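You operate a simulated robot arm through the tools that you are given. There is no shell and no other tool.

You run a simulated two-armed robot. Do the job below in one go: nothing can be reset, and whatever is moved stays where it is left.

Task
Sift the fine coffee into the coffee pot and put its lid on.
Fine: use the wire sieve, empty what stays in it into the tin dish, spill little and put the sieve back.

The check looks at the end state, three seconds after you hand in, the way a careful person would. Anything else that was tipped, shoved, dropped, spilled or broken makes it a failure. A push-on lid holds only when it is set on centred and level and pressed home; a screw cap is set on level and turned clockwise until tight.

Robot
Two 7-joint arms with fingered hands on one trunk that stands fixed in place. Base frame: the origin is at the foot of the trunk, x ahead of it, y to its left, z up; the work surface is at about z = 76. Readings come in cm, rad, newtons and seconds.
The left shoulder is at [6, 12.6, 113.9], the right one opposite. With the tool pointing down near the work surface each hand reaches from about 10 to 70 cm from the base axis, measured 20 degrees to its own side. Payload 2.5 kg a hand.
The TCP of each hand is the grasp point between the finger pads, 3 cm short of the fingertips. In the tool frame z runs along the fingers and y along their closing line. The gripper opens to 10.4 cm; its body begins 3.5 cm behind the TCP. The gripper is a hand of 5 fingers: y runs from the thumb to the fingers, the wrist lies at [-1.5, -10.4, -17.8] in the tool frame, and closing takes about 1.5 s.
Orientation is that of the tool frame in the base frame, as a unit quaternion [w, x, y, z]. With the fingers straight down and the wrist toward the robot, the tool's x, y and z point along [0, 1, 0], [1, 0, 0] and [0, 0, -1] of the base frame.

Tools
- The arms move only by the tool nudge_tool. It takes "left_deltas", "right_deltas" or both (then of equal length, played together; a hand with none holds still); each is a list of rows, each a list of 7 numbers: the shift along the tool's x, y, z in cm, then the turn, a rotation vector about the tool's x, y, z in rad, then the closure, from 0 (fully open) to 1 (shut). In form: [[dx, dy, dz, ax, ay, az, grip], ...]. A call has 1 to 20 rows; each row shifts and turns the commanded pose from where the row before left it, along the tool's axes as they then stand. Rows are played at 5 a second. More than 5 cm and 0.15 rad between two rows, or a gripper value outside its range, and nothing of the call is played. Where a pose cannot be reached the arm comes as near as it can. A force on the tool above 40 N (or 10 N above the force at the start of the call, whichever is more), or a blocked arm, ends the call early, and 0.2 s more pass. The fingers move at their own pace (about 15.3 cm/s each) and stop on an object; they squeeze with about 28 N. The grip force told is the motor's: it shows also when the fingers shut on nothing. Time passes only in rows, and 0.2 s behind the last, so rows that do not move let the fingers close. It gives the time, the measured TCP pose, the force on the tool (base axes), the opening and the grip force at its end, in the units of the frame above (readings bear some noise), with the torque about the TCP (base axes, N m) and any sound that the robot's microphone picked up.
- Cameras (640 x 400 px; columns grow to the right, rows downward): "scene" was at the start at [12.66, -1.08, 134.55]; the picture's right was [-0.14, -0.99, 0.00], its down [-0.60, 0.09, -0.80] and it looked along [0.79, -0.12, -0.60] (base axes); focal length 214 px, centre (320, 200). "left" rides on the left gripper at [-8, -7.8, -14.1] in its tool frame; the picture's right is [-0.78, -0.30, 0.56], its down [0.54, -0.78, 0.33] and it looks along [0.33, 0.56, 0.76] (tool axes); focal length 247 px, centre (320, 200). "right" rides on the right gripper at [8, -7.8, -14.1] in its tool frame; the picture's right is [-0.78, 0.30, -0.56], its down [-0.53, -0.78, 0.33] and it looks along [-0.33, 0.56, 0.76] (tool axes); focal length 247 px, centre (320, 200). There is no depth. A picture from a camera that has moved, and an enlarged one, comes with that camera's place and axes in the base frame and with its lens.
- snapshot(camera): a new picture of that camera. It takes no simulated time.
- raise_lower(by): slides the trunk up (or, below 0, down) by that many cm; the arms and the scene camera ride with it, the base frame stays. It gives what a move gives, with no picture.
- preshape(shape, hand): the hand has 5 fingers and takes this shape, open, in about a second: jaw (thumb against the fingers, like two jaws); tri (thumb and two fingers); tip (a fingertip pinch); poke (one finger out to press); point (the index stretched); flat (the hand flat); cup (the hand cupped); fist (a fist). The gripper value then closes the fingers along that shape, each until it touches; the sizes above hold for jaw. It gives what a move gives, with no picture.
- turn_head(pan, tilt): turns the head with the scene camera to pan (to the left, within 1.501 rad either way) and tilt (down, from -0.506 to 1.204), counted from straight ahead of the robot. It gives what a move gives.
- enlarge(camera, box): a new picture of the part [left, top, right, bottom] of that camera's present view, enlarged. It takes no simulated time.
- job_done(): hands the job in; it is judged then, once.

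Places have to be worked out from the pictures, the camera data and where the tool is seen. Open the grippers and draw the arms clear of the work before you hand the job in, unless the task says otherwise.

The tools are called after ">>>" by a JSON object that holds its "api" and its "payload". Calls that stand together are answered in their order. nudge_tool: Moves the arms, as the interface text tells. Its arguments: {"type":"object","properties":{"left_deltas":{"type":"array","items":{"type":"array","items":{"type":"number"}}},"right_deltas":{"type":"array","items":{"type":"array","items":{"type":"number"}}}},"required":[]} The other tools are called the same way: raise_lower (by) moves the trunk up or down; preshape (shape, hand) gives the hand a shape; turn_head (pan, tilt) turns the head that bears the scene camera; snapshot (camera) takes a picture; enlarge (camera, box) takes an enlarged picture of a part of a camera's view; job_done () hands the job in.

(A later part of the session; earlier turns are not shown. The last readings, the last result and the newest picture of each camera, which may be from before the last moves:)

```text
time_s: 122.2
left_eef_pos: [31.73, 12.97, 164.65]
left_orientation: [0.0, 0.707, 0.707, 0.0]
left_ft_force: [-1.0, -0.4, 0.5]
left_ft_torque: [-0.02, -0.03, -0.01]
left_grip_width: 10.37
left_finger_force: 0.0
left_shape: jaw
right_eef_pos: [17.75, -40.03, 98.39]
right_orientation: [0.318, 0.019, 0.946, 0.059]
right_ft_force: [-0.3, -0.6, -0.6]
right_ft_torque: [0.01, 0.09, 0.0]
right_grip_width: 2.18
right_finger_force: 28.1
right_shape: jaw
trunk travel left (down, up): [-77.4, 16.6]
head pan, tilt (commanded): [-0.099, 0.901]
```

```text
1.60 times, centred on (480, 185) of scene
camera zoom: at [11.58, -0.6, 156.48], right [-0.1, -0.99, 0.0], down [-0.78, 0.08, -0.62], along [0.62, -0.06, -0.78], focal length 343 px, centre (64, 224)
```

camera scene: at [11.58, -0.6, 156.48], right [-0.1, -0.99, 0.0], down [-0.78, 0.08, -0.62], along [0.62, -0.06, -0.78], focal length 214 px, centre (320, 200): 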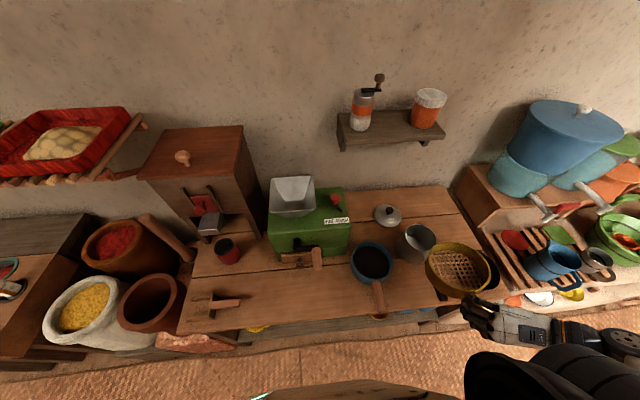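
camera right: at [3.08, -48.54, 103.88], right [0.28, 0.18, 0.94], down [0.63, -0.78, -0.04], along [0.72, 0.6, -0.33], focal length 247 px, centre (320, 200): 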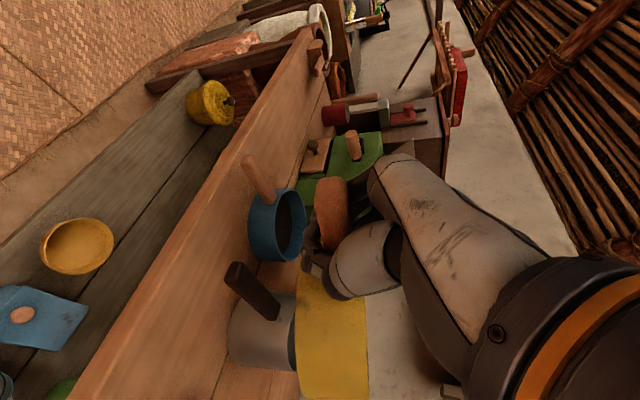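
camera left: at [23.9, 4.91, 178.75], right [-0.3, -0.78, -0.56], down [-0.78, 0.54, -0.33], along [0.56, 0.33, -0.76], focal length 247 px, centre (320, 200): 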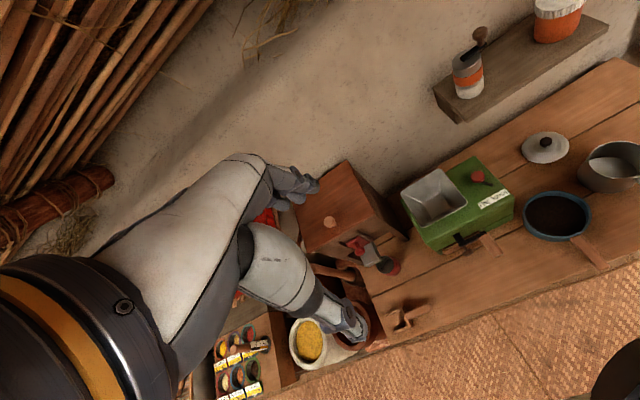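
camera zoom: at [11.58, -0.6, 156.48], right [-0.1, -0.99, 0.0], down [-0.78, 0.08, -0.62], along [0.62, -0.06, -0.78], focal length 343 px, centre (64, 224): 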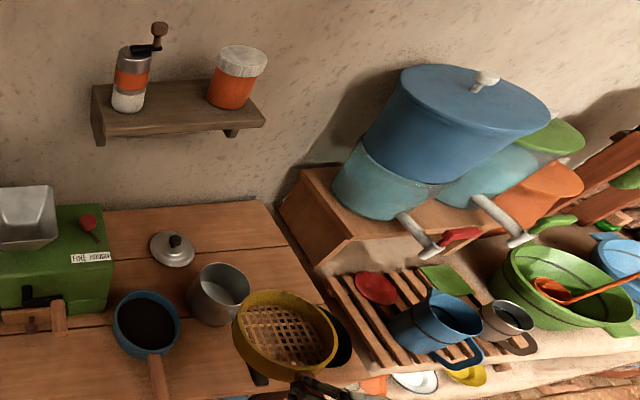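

The yellow sieve has wooden slats, so it is the decoy. The blue vessel has the same sieve shape (rim, height, handle) and must be the wire sieve holding the coffee. I put the slat sieve back exactly where it was, retracing my path.

>>> {"api": "nudge_tool", "payload": {"right_deltas": [[1.98, 0.17, -1.48, 0, 0, 0, 1], [1.98, 0.17, -1.48, 0, 0, 0, 1], [1.98, 0.17, -1.48, 0, 0, 0, 1], [1.98, 0.17, -1.48, 0, 0, 0, 1], [1.98, 0.17, -1.48, 0, 0, 0, 1], [1.98, 0.17, -1.48, 0, 0, 0, 1], [1.98, 0.17, -1.48, 0, 0, 0, 1], [1.98, 0.17, -1.48, 0, 0, 0, 1]]}}

>>> {"api": "raise_lower", "payload": {"by": -30}}

>>> {"api": "raise_lower", "payload": {"by": -16}}

>>> {"api": "turn_head", "payload": {"pan": -0.7, "tilt": 1.1}}

>>> {"api": "snapshot", "payload": {"camera": "scene"}}

```text
time_s: 124.0
left_eef_pos: [31.74, 12.94, 164.53]
left_orientation: [0.0, 0.707, 0.707, -0.001]
left_ft_force: [-0.1, 0.5, 0.9]
left_ft_torque: [-0.02, -0.02, 0.0]
left_grip_width: 10.37
left_finger_force: 0.1
left_shape: jaw
right_eef_pos: [-2.08, -38.79, 98.24]
right_orientation: [0.318, 0.018, 0.946, 0.059]
right_ft_force: [0.2, -1.3, -0.9]
right_ft_torque: [-0.01, 0.09, -0.03]
right_grip_width: 2.21
right_finger_force: 27.9
right_shape: jaw
trunk travel left (down, up): [-77.4, 16.6]
head pan, tilt (commanded): [-0.099, 0.901]
```

```text
time_s: 127.0
left_eef_pos: [31.73, 12.91, 134.62]
left_orientation: [0.0, 0.707, 0.707, 0.0]
left_ft_force: [-0.3, 0.4, -0.3]
left_ft_torque: [-0.04, -0.02, -0.02]
left_grip_width: 10.34
left_finger_force: 0.1
left_shape: jaw
right_eef_pos: [-1.93, -38.74, 68.23]
right_orientation: [0.318, 0.017, 0.946, 0.058]
right_ft_force: [0.5, 0.4, -0.8]
right_ft_torque: [0.01, 0.12, 0.03]
right_grip_width: 2.19
right_finger_force: 27.9
right_shape: jaw
trunk travel left (down, up): [-47.4, 46.6]
head pan, tilt (commanded): [-0.099, 0.901]
```

```text
time_s: 128.8
left_eef_pos: [31.64, 12.91, 118.48]
left_orientation: [0.0, 0.707, 0.707, -0.001]
left_ft_force: [0.3, 0.5, 0.0]
left_ft_torque: [0.03, -0.01, 0.01]
left_grip_width: 10.37
left_finger_force: 0.0
left_shape: jaw
right_eef_pos: [-2.06, -38.83, 52.2]
right_orientation: [0.318, 0.018, 0.946, 0.058]
right_ft_force: [0.3, -0.9, -1.3]
right_ft_torque: [0.01, 0.1, -0.04]
right_grip_width: 2.19
right_finger_force: 27.9
right_shape: jaw
trunk travel left (down, up): [-31.4, 62.6]
head pan, tilt (commanded): [-0.099, 0.901]
```

```text
time_s: 129.8
left_eef_pos: [31.7, 12.94, 118.64]
left_orientation: [0.001, 0.707, 0.707, 0.0]
left_ft_force: [1.3, -0.6, 0.3]
left_ft_torque: [-0.05, -0.02, -0.03]
left_grip_width: 10.37
left_finger_force: 0.1
left_shape: jaw
right_eef_pos: [-1.96, -38.77, 52.19]
right_orientation: [0.318, 0.018, 0.946, 0.059]
right_ft_force: [0.5, 0.0, -0.3]
right_ft_torque: [-0.03, 0.11, -0.02]
right_grip_width: 2.21
right_finger_force: 27.7
right_shape: jaw
trunk travel left (down, up): [-31.4, 62.6]
head pan, tilt (commanded): [-0.7, 1.1]
```

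```text
taken
camera scene: at [8.89, -3.9, 109.1], right [-0.64, -0.77, 0.0], down [-0.68, 0.57, -0.45], along [0.35, -0.29, -0.89], focal length 214 px, centre (320, 200)
```

scene: 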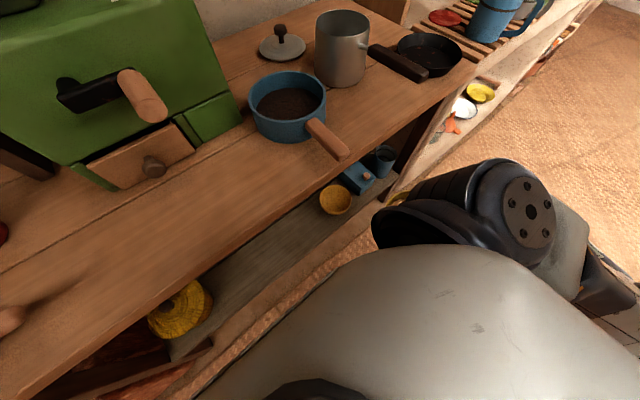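

All as before. I retrace: forward under the table and leftward to above the sieve's old place.

>>> {"api": "nudge_tool", "payload": {"right_deltas": [[-1.0, 0, 0.76, 0, 0, 0, 1], [-1.0, 0, 0.76, 0, 0, 0, 1], [-1.39, 0, 1.06, 0, 0, 0, 1], [-1.39, 0, 1.06, 0, 0, 0, 1], [-1.39, 0, 1.06, 0, 0, 0, 1], [-1.39, 0, 1.06, 0, 0, 0, 1], [-1.39, 0, 1.06, 0, 0, 0, 1], [-1.39, 0, 1.06, 0, 0, 0, 1], [-1.39, 0, 1.06, 0, 0, 0, 1], [-1.39, 0, 1.06, 0, 0, 0, 1], [-1.5, 0, 1.0, 0, 0, 0, 1], [-1.5, 0, 1.0, 0, 0, 0, 1], [-1.05, 1.97, 1.3, 0, 0, 0, 1], [-1.05, 1.97, 1.3, 0, 0, 0, 1], [-1.05, 1.97, 1.3, 0, 0, 0, 1], [-1.05, 1.97, 1.3, 0, 0, 0, 1], [-1.05, 1.97, 1.3, 0, 0, 0, 1]]}}

>>> {"api": "snapshot", "payload": {"camera": "right"}}

```text
time_s: 133.4
left_eef_pos: [31.74, 12.9, 118.6]
left_orientation: [0.001, 0.707, 0.707, 0.0]
left_ft_force: [-0.8, -0.3, -0.1]
left_ft_torque: [0.02, 0.03, 0.02]
left_grip_width: 10.36
left_finger_force: 0.0
left_shape: jaw
right_eef_pos: [26.33, -28.86, 51.62]
right_orientation: [0.318, 0.016, 0.946, 0.058]
right_ft_force: [-0.4, 0.8, -0.5]
right_ft_torque: [0.0, 0.07, -0.02]
right_grip_width: 2.17
right_finger_force: 27.7
right_shape: jaw
trunk travel left (down, up): [-31.4, 62.6]
head pan, tilt (commanded): [-0.7, 1.1]
```

```text
taken
camera right: at [11.53, -37.29, 57.06], right [0.28, 0.18, 0.94], down [0.63, -0.78, -0.04], along [0.72, 0.6, -0.33], focal length 247 px, centre (320, 200)
```

right: 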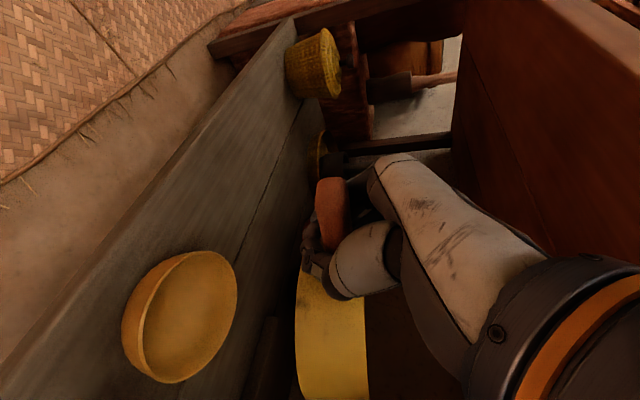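

Exactly as on the way out. I go on left to y about -14.7, then forward and down to just above the shelf.

>>> {"api": "nudge_tool", "payload": {"right_deltas": [[0.14, 1.98, 0.2, 0, 0, 0, 1], [0.14, 1.98, 0.2, 0, 0, 0, 1], [0.14, 1.98, 0.2, 0, 0, 0, 1], [0.14, 1.98, 0.2, 0, 0, 0, 1], [0.14, 1.98, 0.2, 0, 0, 0, 1], [0.14, 1.98, 0.2, 0, 0, 0, 1], [0.14, 1.98, 0.2, 0, 0, 0, 1], [0.23, -0.17, 1.54, 0, 0, 0, 1], [0.23, -0.17, 1.54, 0, 0, 0, 1], [0.23, -0.17, 1.54, 0, 0, 0, 1], [0.23, -0.17, 1.54, 0, 0, 0, 1], [0.23, -0.17, 1.54, 0, 0, 0, 1], [0.23, -0.17, 1.54, 0, 0, 0, 1], [0.23, -0.17, 1.54, 0, 0, 0, 1], [0.23, -0.17, 1.54, 0, 0, 0, 1]]}}

>>> {"api": "snapshot", "payload": {"camera": "right"}}

```text
time_s: 136.7
left_eef_pos: [31.77, 12.94, 118.55]
left_orientation: [0.0, 0.707, 0.707, 0.0]
left_ft_force: [-0.2, -0.3, 0.7]
left_ft_torque: [0.01, 0.01, 0.0]
left_grip_width: 10.36
left_finger_force: 0.0
left_shape: jaw
right_eef_pos: [32.23, -14.7, 40.62]
right_orientation: [0.317, 0.018, 0.946, 0.06]
right_ft_force: [1.2, -0.2, -1.0]
right_ft_torque: [-0.02, 0.08, 0.06]
right_grip_width: 2.16
right_finger_force: 27.9
right_shape: jaw
trunk travel left (down, up): [-31.4, 62.6]
head pan, tilt (commanded): [-0.7, 1.1]
```

```text
taken
camera right: at [17.35, -23.2, 46.05], right [0.28, 0.18, 0.94], down [0.63, -0.78, -0.04], along [0.72, 0.6, -0.33], focal length 247 px, centre (320, 200)
```

right: 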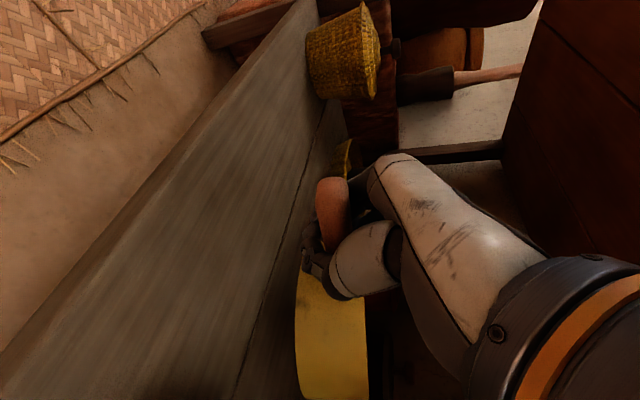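

Same picture as just after lifting. I lower 6 cm to the shelf in small steps and read the force.

>>> {"api": "nudge_tool", "payload": {"right_deltas": [[0.6, -0.12, 0.8, 0, 0, 0, 1], [0.6, -0.12, 0.8, 0, 0, 0, 1], [0.6, -0.12, 0.8, 0, 0, 0, 1], [0.6, -0.12, 0.8, 0, 0, 0, 1], [0.6, -0.12, 0.8, 0, 0, 0, 1], [0.3, -0.06, 0.4, 0, 0, 0, 1]]}}

>>> {"api": "nudge_tool", "payload": {"right_deltas": [[0.15, -0.03, 0.2, 0, 0, 0, 1], [0.15, -0.03, 0.2, 0, 0, 0, 1]]}}

>>> {"api": "snapshot", "payload": {"camera": "right"}}

```text
time_s: 138.1
left_eef_pos: [31.71, 12.98, 118.55]
left_orientation: [0.001, 0.707, 0.707, 0.0]
left_ft_force: [0.0, -0.1, 0.3]
left_ft_torque: [0.0, -0.02, -0.03]
left_grip_width: 10.4
left_finger_force: 0.2
left_shape: jaw
right_eef_pos: [32.16, -14.66, 35.1]
right_orientation: [0.318, 0.018, 0.946, 0.059]
right_ft_force: [-0.4, 0.6, 0.1]
right_ft_torque: [0.02, -0.04, -0.01]
right_grip_width: 2.16
right_finger_force: 28.1
right_shape: jaw
trunk travel left (down, up): [-31.4, 62.6]
head pan, tilt (commanded): [-0.7, 1.1]
```

```text
time_s: 138.7
left_eef_pos: [31.77, 12.99, 118.69]
left_orientation: [0.0, 0.707, 0.707, 0.0]
left_ft_force: [0.5, -0.7, -0.3]
left_ft_torque: [0.01, -0.03, 0.02]
left_grip_width: 10.38
left_finger_force: 0.1
left_shape: jaw
right_eef_pos: [32.2, -14.59, 34.55]
right_orientation: [0.317, 0.018, 0.947, 0.059]
right_ft_force: [-0.8, 0.0, -0.5]
right_ft_torque: [0.05, -0.05, 0.0]
right_grip_width: 2.11
right_finger_force: 28.1
right_shape: jaw
trunk travel left (down, up): [-31.4, 62.6]
head pan, tilt (commanded): [-0.7, 1.1]
```

```text
taken
camera right: at [17.3, -23.21, 39.99], right [0.28, 0.18, 0.94], down [0.63, -0.78, -0.04], along [0.72, 0.6, -0.33], focal length 247 px, centre (320, 200)
```

right: 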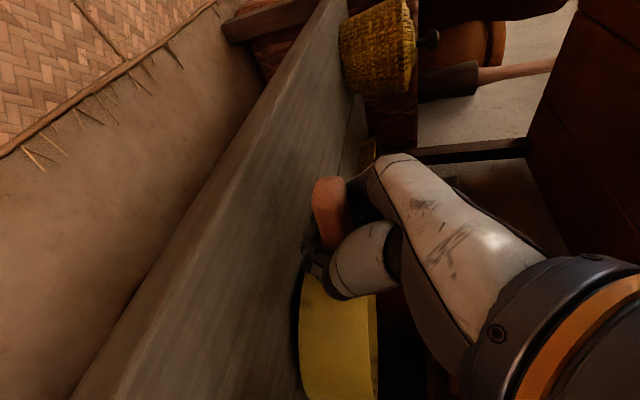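

The torque reversed, so the sieve rests on the shelf. I open the hand gradually and check.

>>> {"api": "nudge_tool", "payload": {"right_deltas": [[0, 0, 0, 0, 0, 0, 0.8], [0, 0, 0, 0, 0, 0, 0.6], [0, 0, 0, 0, 0, 0, 0.3], [0, 0, 0, 0, 0, 0, 0], [0, 0, 0, 0, 0, 0, 0], [0, 0, 0, 0, 0, 0, 0]]}}

>>> {"api": "snapshot", "payload": {"camera": "right"}}

```text
time_s: 140.1
left_eef_pos: [31.7, 12.98, 118.59]
left_orientation: [0.0, 0.707, 0.707, 0.0]
left_ft_force: [-0.8, 0.2, -0.2]
left_ft_torque: [-0.01, 0.01, -0.01]
left_grip_width: 10.37
left_finger_force: 0.1
left_shape: jaw
right_eef_pos: [32.06, -14.69, 34.59]
right_orientation: [0.318, 0.018, 0.946, 0.059]
right_ft_force: [0.0, 0.3, -0.3]
right_ft_torque: [0.0, 0.04, 0.01]
right_grip_width: 10.37
right_finger_force: 0.0
right_shape: jaw
trunk travel left (down, up): [-31.4, 62.6]
head pan, tilt (commanded): [-0.7, 1.1]
```

```text
taken
camera right: at [17.3, -23.23, 40.0], right [0.28, 0.18, 0.94], down [0.63, -0.78, -0.04], along [0.72, 0.6, -0.33], focal length 247 px, centre (320, 200)
```

right: 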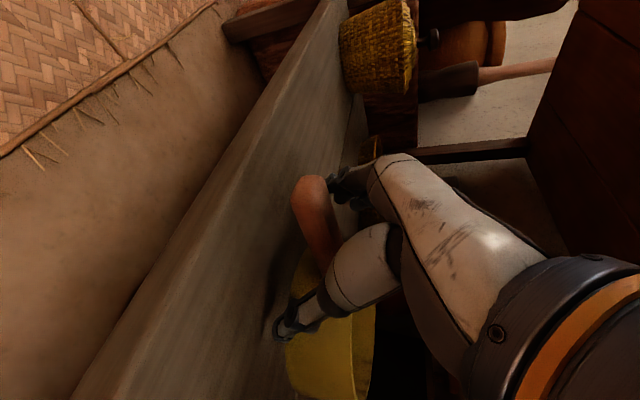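

The slat sieve is back in place (handle end about [27.8, -14, 34.4] as found). I withdraw the hand along its axis and then to the right in front of the table.

>>> {"api": "nudge_tool", "payload": {"right_deltas": [[0, 0, -1.5, 0, 0, 0, 0], [0, 0, -1.5, 0, 0, 0, 0], [0, 0, -2, 0, 0, 0, 0], [0, 0, -2, 0, 0, 0, 0], [0, 0, -2, 0, 0, 0, 0], [0, 0, -2, 0, 0, 0, 0], [0, 0, -2, 0, 0, 0, 0], [0, 0, -2, 0, 0, 0, 0], [0, 0, -2, 0, 0, 0, 0], [0, 0, -2, 0, 0, 0, 0]]}}

>>> {"api": "snapshot", "payload": {"camera": "right"}}

>>> {"api": "turn_head", "payload": {"pan": -0.2, "tilt": 1.0}}

>>> {"api": "snapshot", "payload": {"camera": "scene"}}

```text
time_s: 142.2
left_eef_pos: [31.68, 12.83, 118.53]
left_orientation: [0.0, 0.707, 0.707, 0.0]
left_ft_force: [0.0, -0.6, 0.2]
left_ft_torque: [-0.02, 0.01, 0.0]
left_grip_width: 10.39
left_finger_force: 0.0
left_shape: jaw
right_eef_pos: [20.7, -16.67, 49.81]
right_orientation: [0.318, 0.018, 0.946, 0.058]
right_ft_force: [0.6, -0.3, 0.0]
right_ft_torque: [-0.04, -0.06, 0.0]
right_grip_width: 10.41
right_finger_force: 0.0
right_shape: jaw
trunk travel left (down, up): [-31.4, 62.6]
head pan, tilt (commanded): [-0.7, 1.1]
```

```text
taken
camera right: at [5.84, -25.2, 55.16], right [0.28, 0.18, 0.94], down [0.63, -0.78, -0.04], along [0.72, 0.6, -0.33], focal length 247 px, centre (320, 200)
```

right: 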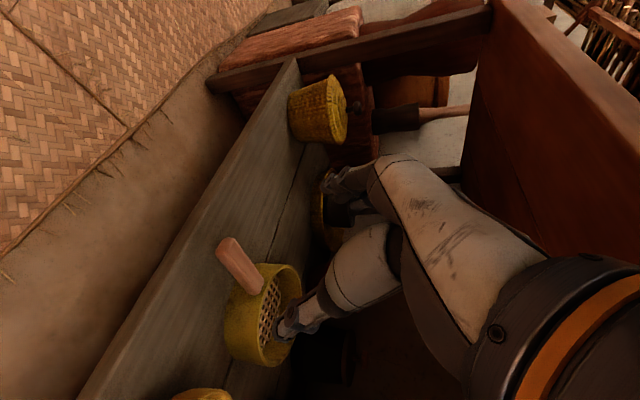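

```text
time_s: 143.2
left_eef_pos: [31.67, 12.89, 118.56]
left_orientation: [0.0, 0.708, 0.707, 0.0]
left_ft_force: [0.4, -0.4, 0.2]
left_ft_torque: [-0.01, 0.05, -0.01]
left_grip_width: 10.36
left_finger_force: 0.0
left_shape: jaw
right_eef_pos: [20.6, -16.63, 49.68]
right_orientation: [0.318, 0.018, 0.946, 0.058]
right_ft_force: [0.6, 0.3, -0.5]
right_ft_torque: [0.01, -0.02, -0.01]
right_grip_width: 10.38
right_finger_force: 0.1
right_shape: jaw
trunk travel left (down, up): [-31.4, 62.6]
head pan, tilt (commanded): [-0.201, 1.0]
```

```text
taken
camera scene: at [10.88, -1.23, 109.75], right [-0.2, -0.98, 0.0], down [-0.82, 0.17, -0.54], along [0.53, -0.11, -0.84], focal length 214 px, centre (320, 200)
```

scene: 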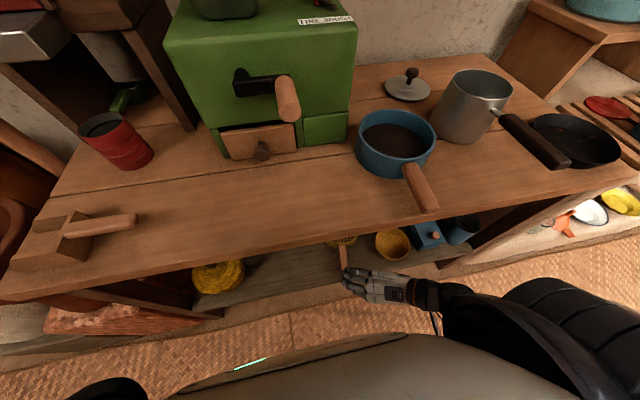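

The slat sieve sits as found. I move the right hand right and back in front of the table, then raise the trunk.

>>> {"api": "nudge_tool", "payload": {"right_deltas": [[-0.24, -2.0, -0.69, 0, 0, 0, 0], [-0.24, -2.0, -0.69, 0, 0, 0, 0], [-0.24, -2.0, -0.69, 0, 0, 0, 0], [-0.24, -2.0, -0.69, 0, 0, 0, 0], [-0.24, -2.0, -0.69, 0, 0, 0, 0], [-0.24, -2.0, -0.69, 0, 0, 0, 0], [-0.24, -2.0, -0.69, 0, 0, 0, 0], [-0.24, -2.0, -0.69, 0, 0, 0, 0], [1.39, 0, -1.06, 0, 0, 0, 0], [1.39, 0, -1.06, 0, 0, 0, 0], [1.39, 0, -1.06, 0, 0, 0, 0], [1.39, 0, -1.06, 0, 0, 0, 0], [1.39, 0, -1.06, 0, 0, 0, 0]]}}

>>> {"api": "raise_lower", "payload": {"by": 38}}

>>> {"api": "snapshot", "payload": {"camera": "scene"}}

```text
time_s: 146.0
left_eef_pos: [31.8, 12.89, 118.49]
left_orientation: [-0.001, 0.708, 0.707, 0.0]
left_ft_force: [-0.6, -0.6, -0.1]
left_ft_torque: [0.0, 0.02, -0.01]
left_grip_width: 10.35
left_finger_force: 0.1
left_shape: jaw
right_eef_pos: [10.32, -33.15, 53.1]
right_orientation: [0.318, 0.018, 0.946, 0.059]
right_ft_force: [-0.1, -0.1, 0.1]
right_ft_torque: [0.01, 0.0, -0.01]
right_grip_width: 10.38
right_finger_force: 0.1
right_shape: jaw
trunk travel left (down, up): [-31.4, 62.6]
head pan, tilt (commanded): [-0.201, 1.0]
```

```text
time_s: 149.7
left_eef_pos: [31.68, 12.9, 156.57]
left_orientation: [-0.001, 0.707, 0.707, 0.0]
left_ft_force: [-0.1, 0.1, 0.3]
left_ft_torque: [0.02, -0.05, 0.02]
left_grip_width: 10.33
left_finger_force: 0.1
left_shape: jaw
right_eef_pos: [10.18, -33.13, 91.18]
right_orientation: [0.318, 0.018, 0.946, 0.058]
right_ft_force: [0.1, -0.2, 0.4]
right_ft_torque: [-0.02, -0.01, -0.03]
right_grip_width: 10.39
right_finger_force: 0.0
right_shape: jaw
trunk travel left (down, up): [-69.4, 24.6]
head pan, tilt (commanded): [-0.201, 1.0]
```

```text
taken
camera scene: at [10.89, -1.22, 147.75], right [-0.2, -0.98, 0.0], down [-0.82, 0.17, -0.54], along [0.53, -0.11, -0.84], focal length 214 px, centre (320, 200)
```

scene: 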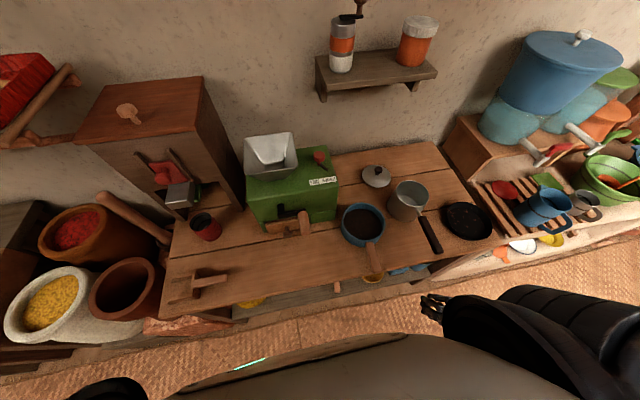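

The right hand is up in front of the table. I move it to a pre-grasp point near the blue sieve's handle (handle about [24..34, -22.6, 80]).

>>> {"api": "nudge_tool", "payload": {"right_deltas": [[-0.91, 1.12, 1.355, 0, 0, 0, 0], [-0.91, 1.12, 1.355, 0, 0, 0, 0], [-0.91, 1.12, 1.355, 0, 0, 0, 0], [-0.91, 1.12, 1.355, 0, 0, 0, 0], [-0.91, 1.12, 1.355, 0, 0, 0, 0], [-0.91, 1.12, 1.355, 0, 0, 0, 0], [-0.91, 1.12, 1.355, 0, 0, 0, 0], [-0.91, 1.12, 1.355, 0, 0, 0, 0]]}}

>>> {"api": "snapshot", "payload": {"camera": "right"}}

>>> {"api": "enlarge", "payload": {"camera": "scene", "box": [320, 180, 480, 310]}}

```text
time_s: 151.4
left_eef_pos: [31.72, 12.95, 156.64]
left_orientation: [0.0, 0.707, 0.707, 0.0]
left_ft_force: [-0.5, 0.2, 0.6]
left_ft_torque: [-0.02, -0.02, -0.01]
left_grip_width: 10.36
left_finger_force: 0.2
left_shape: jaw
right_eef_pos: [22.58, -23.58, 88.02]
right_orientation: [0.317, 0.017, 0.946, 0.059]
right_ft_force: [-0.4, 0.6, -0.2]
right_ft_torque: [0.02, -0.02, 0.0]
right_grip_width: 10.38
right_finger_force: 0.0
right_shape: jaw
trunk travel left (down, up): [-69.4, 24.6]
head pan, tilt (commanded): [-0.201, 1.0]
```

```text
taken
camera right: at [7.7, -32.24, 93.48], right [0.28, 0.18, 0.94], down [0.63, -0.78, -0.04], along [0.72, 0.6, -0.33], focal length 247 px, centre (320, 200)
```

right: 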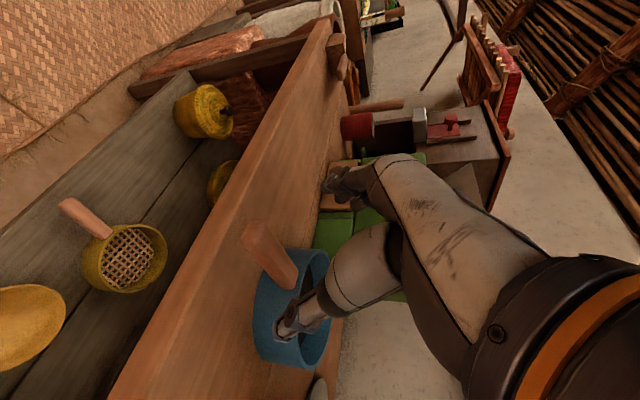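

```text
3.08 times, centred on (400, 245) of scene
camera zoom: at [10.91, -1.23, 147.75], right [-0.2, -0.98, 0.0], down [-0.82, 0.17, -0.54], along [0.53, -0.11, -0.84], focal length 660 px, centre (74, 62)
```

zoom: 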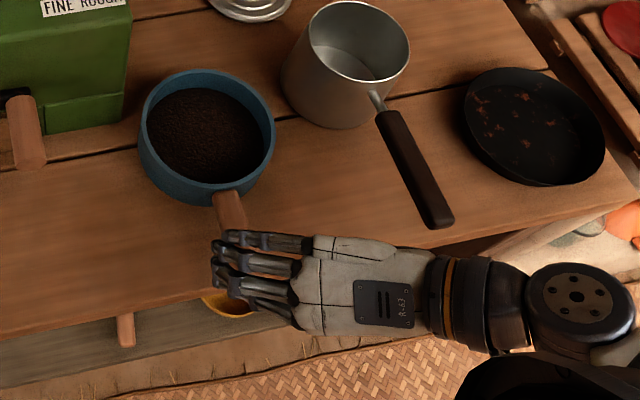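

The right camera shows both sieves side by side with the same shape, so the blue one is the wire sieve with the coffee. Before gripping, I test with the empty hand whether I can reach and roll over the tin dish: first up, then yaw 45° right and over to [27, -52, 105].

>>> {"api": "nudge_tool", "payload": {"right_deltas": [[-0.5, -0.4, -1.9, 0, 0, 0, 0], [-0.5, -0.4, -1.9, 0, 0, 0, 0], [-0.5, -0.4, -1.9, 0, 0, 0, 0], [-0.5, -0.4, -1.9, 0, 0, 0, 0], [-0.5, -0.4, -1.9, 0, 0, 0, 0], [-0.5, -0.4, -1.9, 0, 0, 0, 0], [-0.5, -0.4, -1.9, 0, 0, 0, 0], [-0.5, -0.4, -1.9, 0, 0, 0, 0], [-0.6, -2, 0, 0.0785, -0.016, 0.1033, 0], [-0.6, -2, 0, 0.0785, -0.016, 0.1033, 0], [-0.6, -2, 0, 0.0785, -0.016, 0.1033, 0], [-0.6, -2, 0, 0.0785, -0.016, 0.1033, 0], [-0.6, -2, 0, 0.0785, -0.016, 0.1033, 0], [-0.6, -2, 0, 0.0785, -0.016, 0.1033, 0]]}}

>>> {"api": "turn_head", "payload": {"pan": -0.8, "tilt": 0.8}}

>>> {"api": "snapshot", "payload": {"camera": "scene"}}

```text
time_s: 154.4
left_eef_pos: [31.76, 12.88, 156.51]
left_orientation: [0.0, 0.707, 0.707, 0.0]
left_ft_force: [1.3, 0.6, 0.5]
left_ft_torque: [0.0, -0.01, -0.01]
left_grip_width: 10.36
left_finger_force: 0.0
left_shape: jaw
right_eef_pos: [15.42, -40.93, 102.63]
right_orientation: [0.316, 0.38, 0.867, -0.067]
right_ft_force: [0.8, 0.5, -1.2]
right_ft_torque: [0.01, -0.06, 0.0]
right_grip_width: 10.38
right_finger_force: 0.1
right_shape: jaw
trunk travel left (down, up): [-69.4, 24.6]
head pan, tilt (commanded): [-0.201, 1.0]
```

```text
time_s: 155.4
left_eef_pos: [31.76, 12.99, 156.6]
left_orientation: [0.0, 0.707, 0.707, 0.0]
left_ft_force: [0.0, 0.2, -0.4]
left_ft_torque: [-0.01, -0.03, 0.0]
left_grip_width: 10.38
left_finger_force: 0.1
left_shape: jaw
right_eef_pos: [15.43, -40.83, 102.58]
right_orientation: [0.316, 0.378, 0.867, -0.068]
right_ft_force: [0.0, 0.2, 0.4]
right_ft_torque: [0.02, 0.0, -0.01]
right_grip_width: 10.37
right_finger_force: 0.1
right_shape: jaw
trunk travel left (down, up): [-69.4, 24.6]
head pan, tilt (commanded): [-0.799, 0.799]
```

```text
taken
camera scene: at [9.69, -5.61, 149.27], right [-0.72, -0.7, 0.0], down [-0.5, 0.51, -0.7], along [0.49, -0.5, -0.72], focal length 214 px, centre (320, 200)
```

scene: 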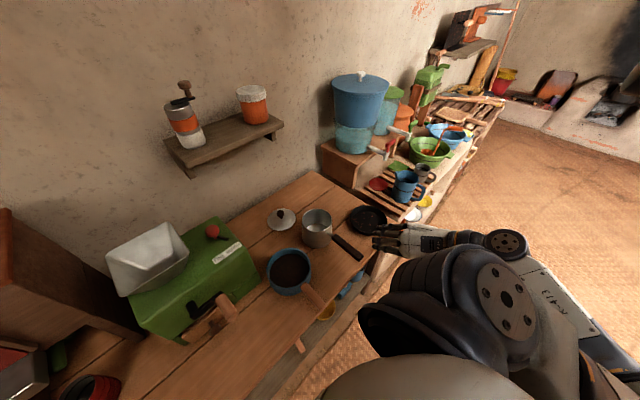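

Yaw works. I move the empty hand to where it would hold the sieve over the dish, then test rolling about the handle axis.

>>> {"api": "nudge_tool", "payload": {"right_deltas": [[-1.86, 0.09, 0.88, 0, 0, 0, 0], [-1.86, 0.09, 0.88, 0, 0, 0, 0], [-1.86, 0.09, 0.88, 0, 0, 0, 0], [-1.86, 0.09, 0.88, 0, 0, 0, 0], [-1.86, 0.09, 0.88, 0, 0, 0, 0], [-1.86, 0.09, 0.88, 0, 0, 0, 0], [-1.86, 0.09, 0.88, 0, 0, 0, 0], [-1.86, 0.09, 0.88, 0, 0, 0, 0]]}}

>>> {"api": "nudge_tool", "payload": {"right_deltas": [[0, 0, 0, -0.1116, 0, 0.0846, 0], [0, 0, 0, -0.1116, 0, 0.0846, 0], [0, 0, 0, -0.1116, 0, 0.0846, 0], [0, 0, 0, -0.1116, 0, 0.0846, 0], [0, 0, 0, -0.1116, 0, 0.0846, 0], [0, 0, 0, -0.1116, 0, 0.0846, 0], [0, 0, 0, -0.1116, 0, 0.0846, 0], [0, 0, 0, -0.1116, 0, 0.0846, 0]]}}

>>> {"api": "snapshot", "payload": {"camera": "scene"}}

```text
time_s: 157.2
left_eef_pos: [31.74, 12.93, 156.56]
left_orientation: [0.001, 0.707, 0.708, 0.0]
left_ft_force: [-0.7, -0.9, 0.0]
left_ft_torque: [0.0, -0.01, 0.0]
left_grip_width: 10.34
left_finger_force: 0.0
left_shape: jaw
right_eef_pos: [27.16, -51.96, 106.23]
right_orientation: [0.316, 0.379, 0.867, -0.068]
right_ft_force: [0.8, -0.6, -0.1]
right_ft_torque: [-0.02, -0.01, -0.02]
right_grip_width: 10.39
right_finger_force: 0.1
right_shape: jaw
trunk travel left (down, up): [-69.4, 24.6]
head pan, tilt (commanded): [-0.799, 0.799]
```

```text
time_s: 159.1
left_eef_pos: [31.74, 13.0, 156.6]
left_orientation: [0.0, 0.707, 0.707, 0.0]
left_ft_force: [-0.1, 0.0, -0.3]
left_ft_torque: [-0.01, -0.02, -0.01]
left_grip_width: 10.36
left_finger_force: 0.0
left_shape: jaw
right_eef_pos: [27.15, -52.05, 106.13]
right_orientation: [0.45, 0.464, 0.642, 0.412]
right_ft_force: [0.0, 0.7, 0.5]
right_ft_torque: [0.02, -0.02, -0.03]
right_grip_width: 10.37
right_finger_force: 0.1
right_shape: jaw
trunk travel left (down, up): [-69.4, 24.6]
head pan, tilt (commanded): [-0.799, 0.799]
```

```text
taken
camera scene: at [9.7, -5.63, 149.27], right [-0.72, -0.7, 0.0], down [-0.5, 0.51, -0.7], along [0.49, -0.5, -0.72], focal length 214 px, centre (320, 200)
```

scene: 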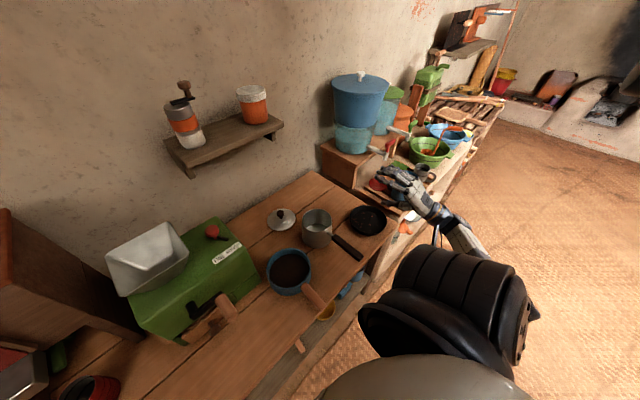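

The roll of 64° works smoothly. I test another 70°.

>>> {"api": "nudge_tool", "payload": {"right_deltas": [[0, 0, 0, -0.1116, 0, 0.0846, 0], [0, 0, 0, -0.1116, 0, 0.0846, 0], [0, 0, 0, -0.1116, 0, 0.0846, 0], [0, 0, 0, -0.1116, 0, 0.0846, 0], [0, 0, 0, -0.1116, 0, 0.0846, 0], [0, 0, 0, -0.1116, 0, 0.0846, 0], [0, 0, 0, -0.1116, 0, 0.0846, 0], [0, 0, 0, -0.1116, 0, 0.0846, 0], [0, 0, 0, -0.1116, 0, 0.0846, 0]]}}

>>> {"api": "snapshot", "payload": {"camera": "scene"}}

```text
time_s: 161.1
left_eef_pos: [31.79, 12.92, 156.39]
left_orientation: [0.0, 0.707, 0.707, 0.0]
left_ft_force: [0.0, 0.2, -0.8]
left_ft_torque: [0.02, -0.05, 0.03]
left_grip_width: 10.35
left_finger_force: 0.2
left_shape: jaw
right_eef_pos: [27.11, -52.06, 106.2]
right_orientation: [0.436, 0.393, 0.16, 0.794]
right_ft_force: [-0.2, -1.0, 0.9]
right_ft_torque: [0.02, 0.03, 0.0]
right_grip_width: 10.38
right_finger_force: 0.0
right_shape: jaw
trunk travel left (down, up): [-69.4, 24.6]
head pan, tilt (commanded): [-0.799, 0.799]
```

```text
taken
camera scene: at [9.69, -5.6, 149.27], right [-0.72, -0.7, 0.0], down [-0.5, 0.51, -0.7], along [0.49, -0.5, -0.72], focal length 214 px, centre (320, 200)
```

scene: 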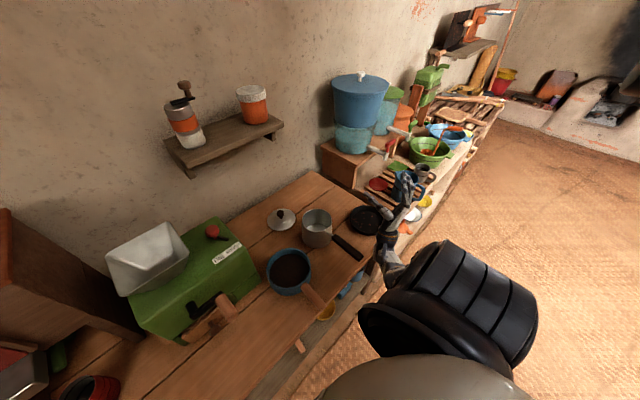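

136° of roll is reachable. I test 25° more, then roll back the whole way.

>>> {"api": "nudge_tool", "payload": {"right_deltas": [[0, 0, 0, -0.1116, 0, 0.0846, 0], [0, 0, 0, -0.1116, 0, 0.0846, 0], [0, 0, 0, -0.1116, 0, 0.0846, 0]]}}

>>> {"api": "snapshot", "payload": {"camera": "right"}}

>>> {"api": "nudge_tool", "payload": {"right_deltas": [[0, 0, 0, 0.1116, 0, -0.0846, 0], [0, 0, 0, 0.1116, 0, -0.0846, 0], [0, 0, 0, 0.1116, 0, -0.0846, 0], [0, 0, 0, 0.1116, 0, -0.0846, 0], [0, 0, 0, 0.1116, 0, -0.0846, 0], [0, 0, 0, 0.1116, 0, -0.0846, 0], [0, 0, 0, 0.1116, 0, -0.0846, 0], [0, 0, 0, 0.1116, 0, -0.0846, 0], [0, 0, 0, 0.1116, 0, -0.0846, 0], [0, 0, 0, 0.1116, 0, -0.0846, 0]]}}

>>> {"api": "nudge_tool", "payload": {"right_deltas": [[0, 0, 0, 0.1116, 0, -0.0846, 0], [0, 0, 0, 0.1116, 0, -0.0846, 0], [0, 0, 0, 0.1116, 0, -0.0846, 0], [0, 0, 0, 0.1116, 0, -0.0846, 0], [0, 0, 0, 0.1116, 0, -0.0846, 0], [0, 0, 0, 0.1116, 0, -0.0846, 0], [0, 0, 0, 0.1116, 0, -0.0846, 0], [0, 0, 0, 0.1116, 0, -0.0846, 0], [0, 0, 0, 0.1116, 0, -0.0846, 0], [0, 0, 0, 0.1116, 0, -0.0846, 0]]}}

```text
time_s: 161.8
left_eef_pos: [31.7, 12.96, 156.56]
left_orientation: [0.0, 0.707, 0.707, -0.001]
left_ft_force: [-0.2, 0.2, -0.7]
left_ft_torque: [0.0, -0.02, -0.04]
left_grip_width: 10.39
left_finger_force: 0.1
left_shape: jaw
right_eef_pos: [27.14, -51.95, 106.13]
right_orientation: [0.39, 0.333, -0.025, 0.858]
right_ft_force: [0.6, 0.6, 0.3]
right_ft_torque: [0.01, 0.02, 0.01]
right_grip_width: 10.38
right_finger_force: 0.0
right_shape: jaw
trunk travel left (down, up): [-69.4, 24.6]
head pan, tilt (commanded): [-0.799, 0.799]
```

```text
taken
camera right: at [20.93, -37.07, 98.26], right [-0.14, -0.54, -0.83], down [0.97, 0.09, -0.22], along [0.2, -0.83, 0.52], focal length 247 px, centre (320, 200)
```

right: 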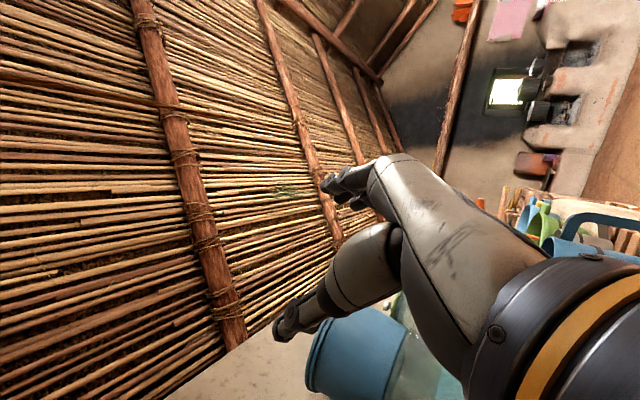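

```text
time_s: 164.1
left_eef_pos: [31.71, 13.0, 156.64]
left_orientation: [0.0, 0.708, 0.706, 0.0]
left_ft_force: [-0.1, 0.3, -0.5]
left_ft_torque: [0.0, 0.01, -0.03]
left_grip_width: 10.39
left_finger_force: 0.1
left_shape: jaw
right_eef_pos: [27.1, -51.86, 106.0]
right_orientation: [0.462, 0.464, 0.552, 0.517]
right_ft_force: [0.4, -0.6, 0.4]
right_ft_torque: [0.0, -0.02, 0.01]
right_grip_width: 10.39
right_finger_force: 0.0
right_shape: jaw
trunk travel left (down, up): [-69.4, 24.6]
head pan, tilt (commanded): [-0.799, 0.799]
```

```text
time_s: 166.2
left_eef_pos: [31.79, 13.04, 156.61]
left_orientation: [0.0, 0.707, 0.707, 0.0]
left_ft_force: [0.1, -0.4, -0.5]
left_ft_torque: [0.0, 0.03, -0.01]
left_grip_width: 10.37
left_finger_force: 0.1
left_shape: jaw
right_eef_pos: [27.24, -51.99, 106.23]
right_orientation: [0.315, 0.378, 0.868, -0.069]
right_ft_force: [0.0, 0.3, 0.5]
right_ft_torque: [-0.02, -0.01, -0.04]
right_grip_width: 10.35
right_finger_force: 0.2
right_shape: jaw
trunk travel left (down, up): [-69.4, 24.6]
head pan, tilt (commanded): [-0.799, 0.799]
```

160° works, so the dump pose is fine. I go back to the pre-grasp at the blue sieve's handle: move back, yaw left 45°, and descend.

>>> {"api": "nudge_tool", "payload": {"right_deltas": [[1.86, -0.09, -0.88, 0, 0, 0, 0], [1.86, -0.09, -0.88, 0, 0, 0, 0], [1.86, -0.09, -0.88, 0, 0, 0, 0], [1.86, -0.09, -0.88, 0, 0, 0, 0], [1.86, -0.09, -0.88, 0, 0, 0, 0], [1.86, -0.09, -0.88, 0, 0, 0, 0], [1.86, -0.09, -0.88, 0, 0, 0, 0], [1.86, -0.09, -0.88, 0, 0, 0, 0], [0, 0, 0, -0.0785, 0.016, -0.1033, 0], [0, 0, 0, -0.0785, 0.016, -0.1033, 0], [0, 0, 0, -0.0785, 0.016, -0.1033, 0], [0, 0, 0, -0.0785, 0.016, -0.1033, 0], [0, 0, 0, -0.0785, 0.016, -0.1033, 0], [0, 0, 0, -0.0785, 0.016, -0.1033, 0]]}}

```text
time_s: 169.2
left_eef_pos: [31.8, 12.97, 156.57]
left_orientation: [0.0, 0.707, 0.707, 0.0]
left_ft_force: [0.4, -0.3, 0.5]
left_ft_torque: [-0.03, 0.01, -0.01]
left_grip_width: 10.38
left_finger_force: 0.0
left_shape: jaw
right_eef_pos: [15.59, -40.92, 102.82]
right_orientation: [0.318, 0.017, 0.946, 0.06]
right_ft_force: [-0.1, 0.7, 0.5]
right_ft_torque: [-0.02, -0.02, 0.0]
right_grip_width: 10.37
right_finger_force: 0.0
right_shape: jaw
trunk travel left (down, up): [-69.4, 24.6]
head pan, tilt (commanded): [-0.799, 0.799]
```

>>> {"api": "nudge_tool", "payload": {"right_deltas": [[0.38, 1.28, 1.46, 0, 0, 0, 0], [0.38, 1.28, 1.46, 0, 0, 0, 0], [0.38, 1.28, 1.46, 0, 0, 0, 0], [0.38, 1.28, 1.46, 0, 0, 0, 0], [0.38, 1.28, 1.46, 0, 0, 0, 0], [0.38, 1.28, 1.46, 0, 0, 0, 0], [0.38, 1.28, 1.46, 0, 0, 0, 0], [0.38, 1.28, 1.46, 0, 0, 0, 0], [0.38, 1.28, 1.46, 0, 0, 0, 0], [0.38, 1.28, 1.46, 0, 0, 0, 0], [0.38, 1.28, 1.46, 0, 0, 0, 0], [0.38, 1.28, 1.46, 0, 0, 0, 0]]}}

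>>> {"api": "turn_head", "payload": {"pan": -0.3, "tilt": 1.0}}

>>> {"api": "enlarge", "payload": {"camera": "scene", "box": [270, 160, 430, 290]}}

>>> {"api": "snapshot", "payload": {"camera": "right"}}

```text
time_s: 171.8
left_eef_pos: [31.8, 12.92, 156.51]
left_orientation: [0.0, 0.707, 0.707, 0.0]
left_ft_force: [1.0, 0.6, 0.5]
left_ft_torque: [0.02, 0.01, -0.03]
left_grip_width: 10.39
left_finger_force: 0.0
left_shape: jaw
right_eef_pos: [22.19, -23.46, 87.91]
right_orientation: [0.318, 0.018, 0.946, 0.058]
right_ft_force: [-0.2, 0.1, 0.3]
right_ft_torque: [-0.01, -0.02, -0.01]
right_grip_width: 10.39
right_finger_force: 0.1
right_shape: jaw
trunk travel left (down, up): [-69.4, 24.6]
head pan, tilt (commanded): [-0.799, 0.799]
```

```text
time_s: 172.8
left_eef_pos: [31.68, 12.87, 156.59]
left_orientation: [0.001, 0.707, 0.707, 0.0]
left_ft_force: [-0.5, 0.2, -0.1]
left_ft_torque: [0.01, 0.01, 0.01]
left_grip_width: 10.38
left_finger_force: 0.0
left_shape: jaw
right_eef_pos: [22.22, -23.48, 87.92]
right_orientation: [0.318, 0.019, 0.946, 0.059]
right_ft_force: [0.5, -0.3, 1.1]
right_ft_torque: [0.04, 0.02, 0.01]
right_grip_width: 10.39
right_finger_force: 0.0
right_shape: jaw
trunk travel left (down, up): [-69.4, 24.6]
head pan, tilt (commanded): [-0.3, 1.0]
```

```text
3.08 times, centred on (350, 225) of scene
camera zoom: at [10.71, -1.9, 147.76], right [-0.3, -0.95, 0.0], down [-0.8, 0.25, -0.54], along [0.52, -0.16, -0.84], focal length 660 px, centre (228, 123)
```

zoom: 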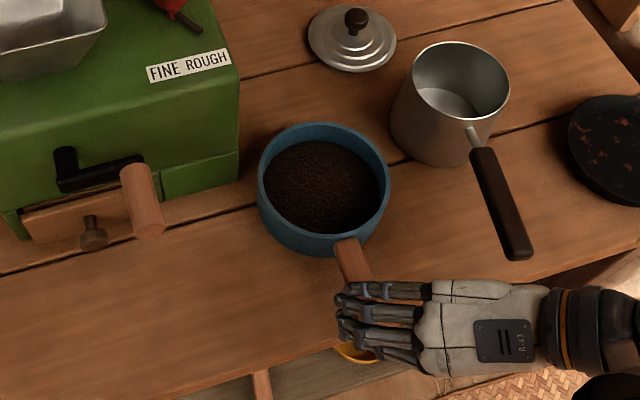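

```text
taken
camera right: at [7.34, -32.04, 93.38], right [0.28, 0.18, 0.94], down [0.63, -0.78, -0.04], along [0.72, 0.6, -0.33], focal length 247 px, centre (320, 200)
```

right: 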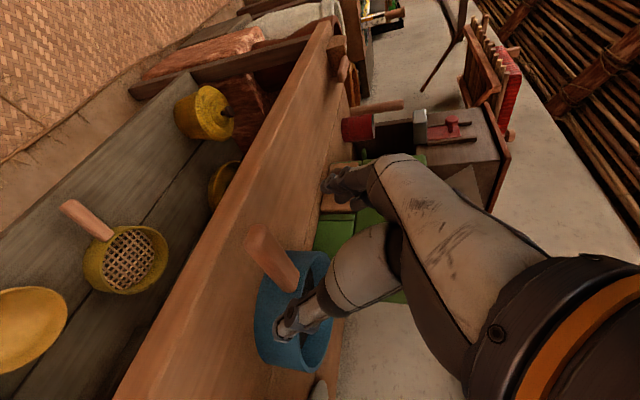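

Handle in line. I advance along the finger axis 7 cm and check the image before the last bit.

>>> {"api": "nudge_tool", "payload": {"right_deltas": [[0, 0, 1.4, 0, 0, 0, 0], [0, 0, 1.4, 0, 0, 0, 0], [0, 0, 1.4, 0, 0, 0, 0], [0, 0, 1.4, 0, 0, 0, 0], [0, 0, 1.4, 0, 0, 0, 0]]}}

>>> {"api": "snapshot", "payload": {"camera": "right"}}

>>> {"api": "enlarge", "payload": {"camera": "scene", "box": [300, 180, 420, 280]}}

```text
time_s: 174.0
left_eef_pos: [31.73, 13.02, 156.64]
left_orientation: [0.0, 0.707, 0.707, 0.0]
left_ft_force: [0.0, -0.6, -0.1]
left_ft_torque: [-0.01, -0.02, -0.02]
left_grip_width: 10.36
left_finger_force: 0.0
left_shape: jaw
right_eef_pos: [26.47, -22.83, 82.24]
right_orientation: [0.318, 0.018, 0.946, 0.058]
right_ft_force: [0.5, 0.2, 0.7]
right_ft_torque: [0.01, -0.01, 0.0]
right_grip_width: 10.39
right_finger_force: 0.0
right_shape: jaw
trunk travel left (down, up): [-69.4, 24.6]
head pan, tilt (commanded): [-0.3, 1.0]
```

```text
taken
camera right: at [11.74, -31.29, 87.78], right [0.28, 0.18, 0.94], down [0.63, -0.78, -0.04], along [0.72, 0.6, -0.33], focal length 247 px, centre (320, 200)
```

right: 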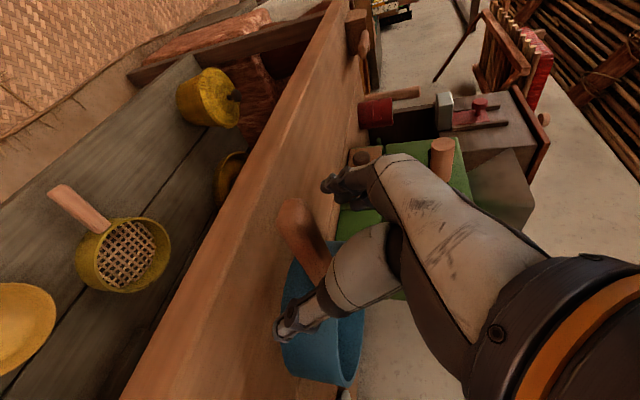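

```text
4.00 times, centred on (360, 230) of scene
camera zoom: at [10.73, -1.9, 147.75], right [-0.3, -0.96, 0.0], down [-0.8, 0.25, -0.54], along [0.52, -0.16, -0.84], focal length 858 px, centre (160, 80)
```

zoom: 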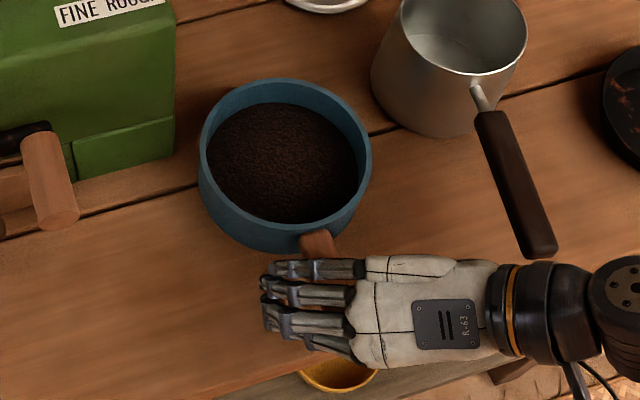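

Aligned as in the first grasp. I advance the last 2.4 cm and close on the handle.

>>> {"api": "nudge_tool", "payload": {"right_deltas": [[0, 0.1, 0.9, 0, 0, 0, 0], [0, 0.1, 0.8, 0, 0, 0, 0], [0, 0, 0.7, 0, 0, 0, 0]]}}

>>> {"api": "nudge_tool", "payload": {"right_deltas": [[0, 0, 0, 0, 0, 0, 0.3], [0, 0, 0, 0, 0, 0, 0.5], [0, 0, 0, 0, 0, 0, 0.7], [0, 0, 0, 0, 0, 0, 0.85], [0, 0, 0, 0, 0, 0, 1], [0, 0, 0, 0, 0, 0, 1], [0, 0, 0, 0, 0, 0, 1], [0, 0, 0, 0, 0, 0, 1]]}}

>>> {"api": "snapshot", "payload": {"camera": "right"}}

>>> {"api": "snapshot", "payload": {"camera": "scene"}}

```text
time_s: 174.8
left_eef_pos: [31.82, 12.99, 156.56]
left_orientation: [0.0, 0.707, 0.707, 0.0]
left_ft_force: [0.5, 0.8, 0.3]
left_ft_torque: [-0.03, 0.0, -0.06]
left_grip_width: 10.36
left_finger_force: 0.1
left_shape: jaw
right_eef_pos: [28.08, -22.33, 80.46]
right_orientation: [0.319, 0.019, 0.946, 0.058]
right_ft_force: [0.8, -0.4, 0.4]
right_ft_torque: [-0.02, -0.05, 0.03]
right_grip_width: 10.37
right_finger_force: 0.0
right_shape: jaw
trunk travel left (down, up): [-69.4, 24.6]
head pan, tilt (commanded): [-0.3, 1.0]
```

```text
time_s: 176.6
left_eef_pos: [31.68, 12.94, 156.71]
left_orientation: [-0.001, 0.707, 0.707, 0.0]
left_ft_force: [-0.7, -0.6, -0.3]
left_ft_torque: [-0.02, -0.01, 0.01]
left_grip_width: 10.35
left_finger_force: 0.1
left_shape: jaw
right_eef_pos: [28.08, -22.35, 80.58]
right_orientation: [0.319, 0.017, 0.946, 0.058]
right_ft_force: [-0.5, 1.2, 0.2]
right_ft_torque: [0.03, -0.11, 0.08]
right_grip_width: 2.3
right_finger_force: 27.8
right_shape: jaw
trunk travel left (down, up): [-69.4, 24.6]
head pan, tilt (commanded): [-0.3, 1.0]
```

```text
taken
camera right: at [13.17, -30.9, 85.99], right [0.28, 0.18, 0.94], down [0.63, -0.78, -0.04], along [0.72, 0.6, -0.33], focal length 247 px, centre (320, 200)
```

right: 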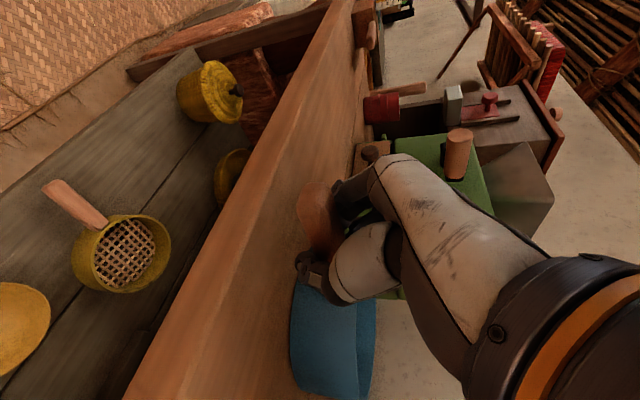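

```text
taken
camera scene: at [10.71, -1.89, 147.76], right [-0.3, -0.96, 0.0], down [-0.8, 0.25, -0.54], along [0.52, -0.16, -0.84], focal length 214 px, centre (320, 200)
```

scene: 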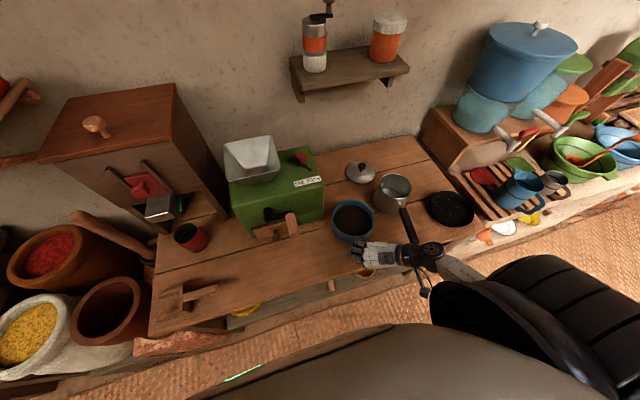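

Gripped firmly at TCP [28.1, -22.35, 80.6] (home pose noted). I lift just 1 cm first and look for leaking grains and the weight.

>>> {"api": "nudge_tool", "payload": {"right_deltas": [[-0.3, 0.06, -0.4, 0, 0, 0, 1], [-0.3, 0.06, -0.4, 0, 0, 0, 1], [0, 0, 0, 0, 0, 0, 1]]}}

>>> {"api": "enlarge", "payload": {"camera": "scene", "box": [300, 170, 420, 270]}}

>>> {"api": "snapshot", "payload": {"camera": "right"}}

```text
time_s: 177.4
left_eef_pos: [31.68, 12.98, 156.59]
left_orientation: [0.0, 0.707, 0.707, 0.0]
left_ft_force: [0.2, -0.2, -0.9]
left_ft_torque: [0.0, 0.0, 0.01]
left_grip_width: 10.37
left_finger_force: 0.0
left_shape: jaw
right_eef_pos: [28.03, -22.32, 81.61]
right_orientation: [0.318, 0.018, 0.946, 0.058]
right_ft_force: [-0.6, -0.2, -1.2]
right_ft_torque: [0.01, 0.09, 0.01]
right_grip_width: 2.24
right_finger_force: 28.2
right_shape: jaw
trunk travel left (down, up): [-69.4, 24.6]
head pan, tilt (commanded): [-0.3, 1.0]
```

```text
4.00 times, centred on (360, 220) of scene
camera zoom: at [10.72, -1.9, 147.75], right [-0.3, -0.96, 0.0], down [-0.8, 0.25, -0.54], along [0.52, -0.16, -0.84], focal length 858 px, centre (160, 120)
```

zoom: 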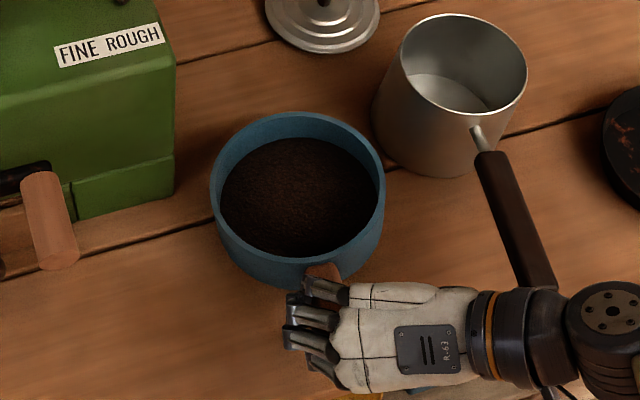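

```text
taken
camera right: at [13.14, -30.88, 87.03], right [0.28, 0.18, 0.94], down [0.63, -0.78, -0.04], along [0.72, 0.6, -0.33], focal length 247 px, centre (320, 200)
```

right: 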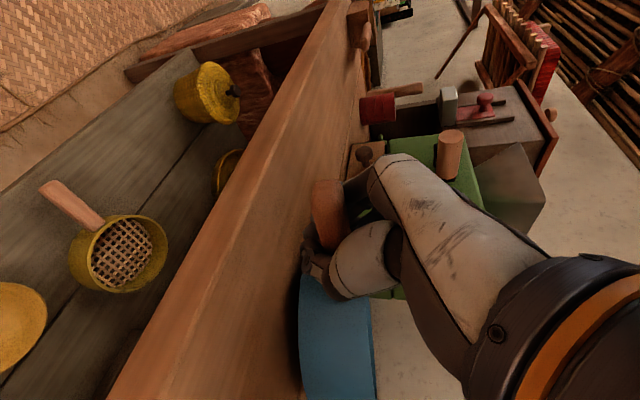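

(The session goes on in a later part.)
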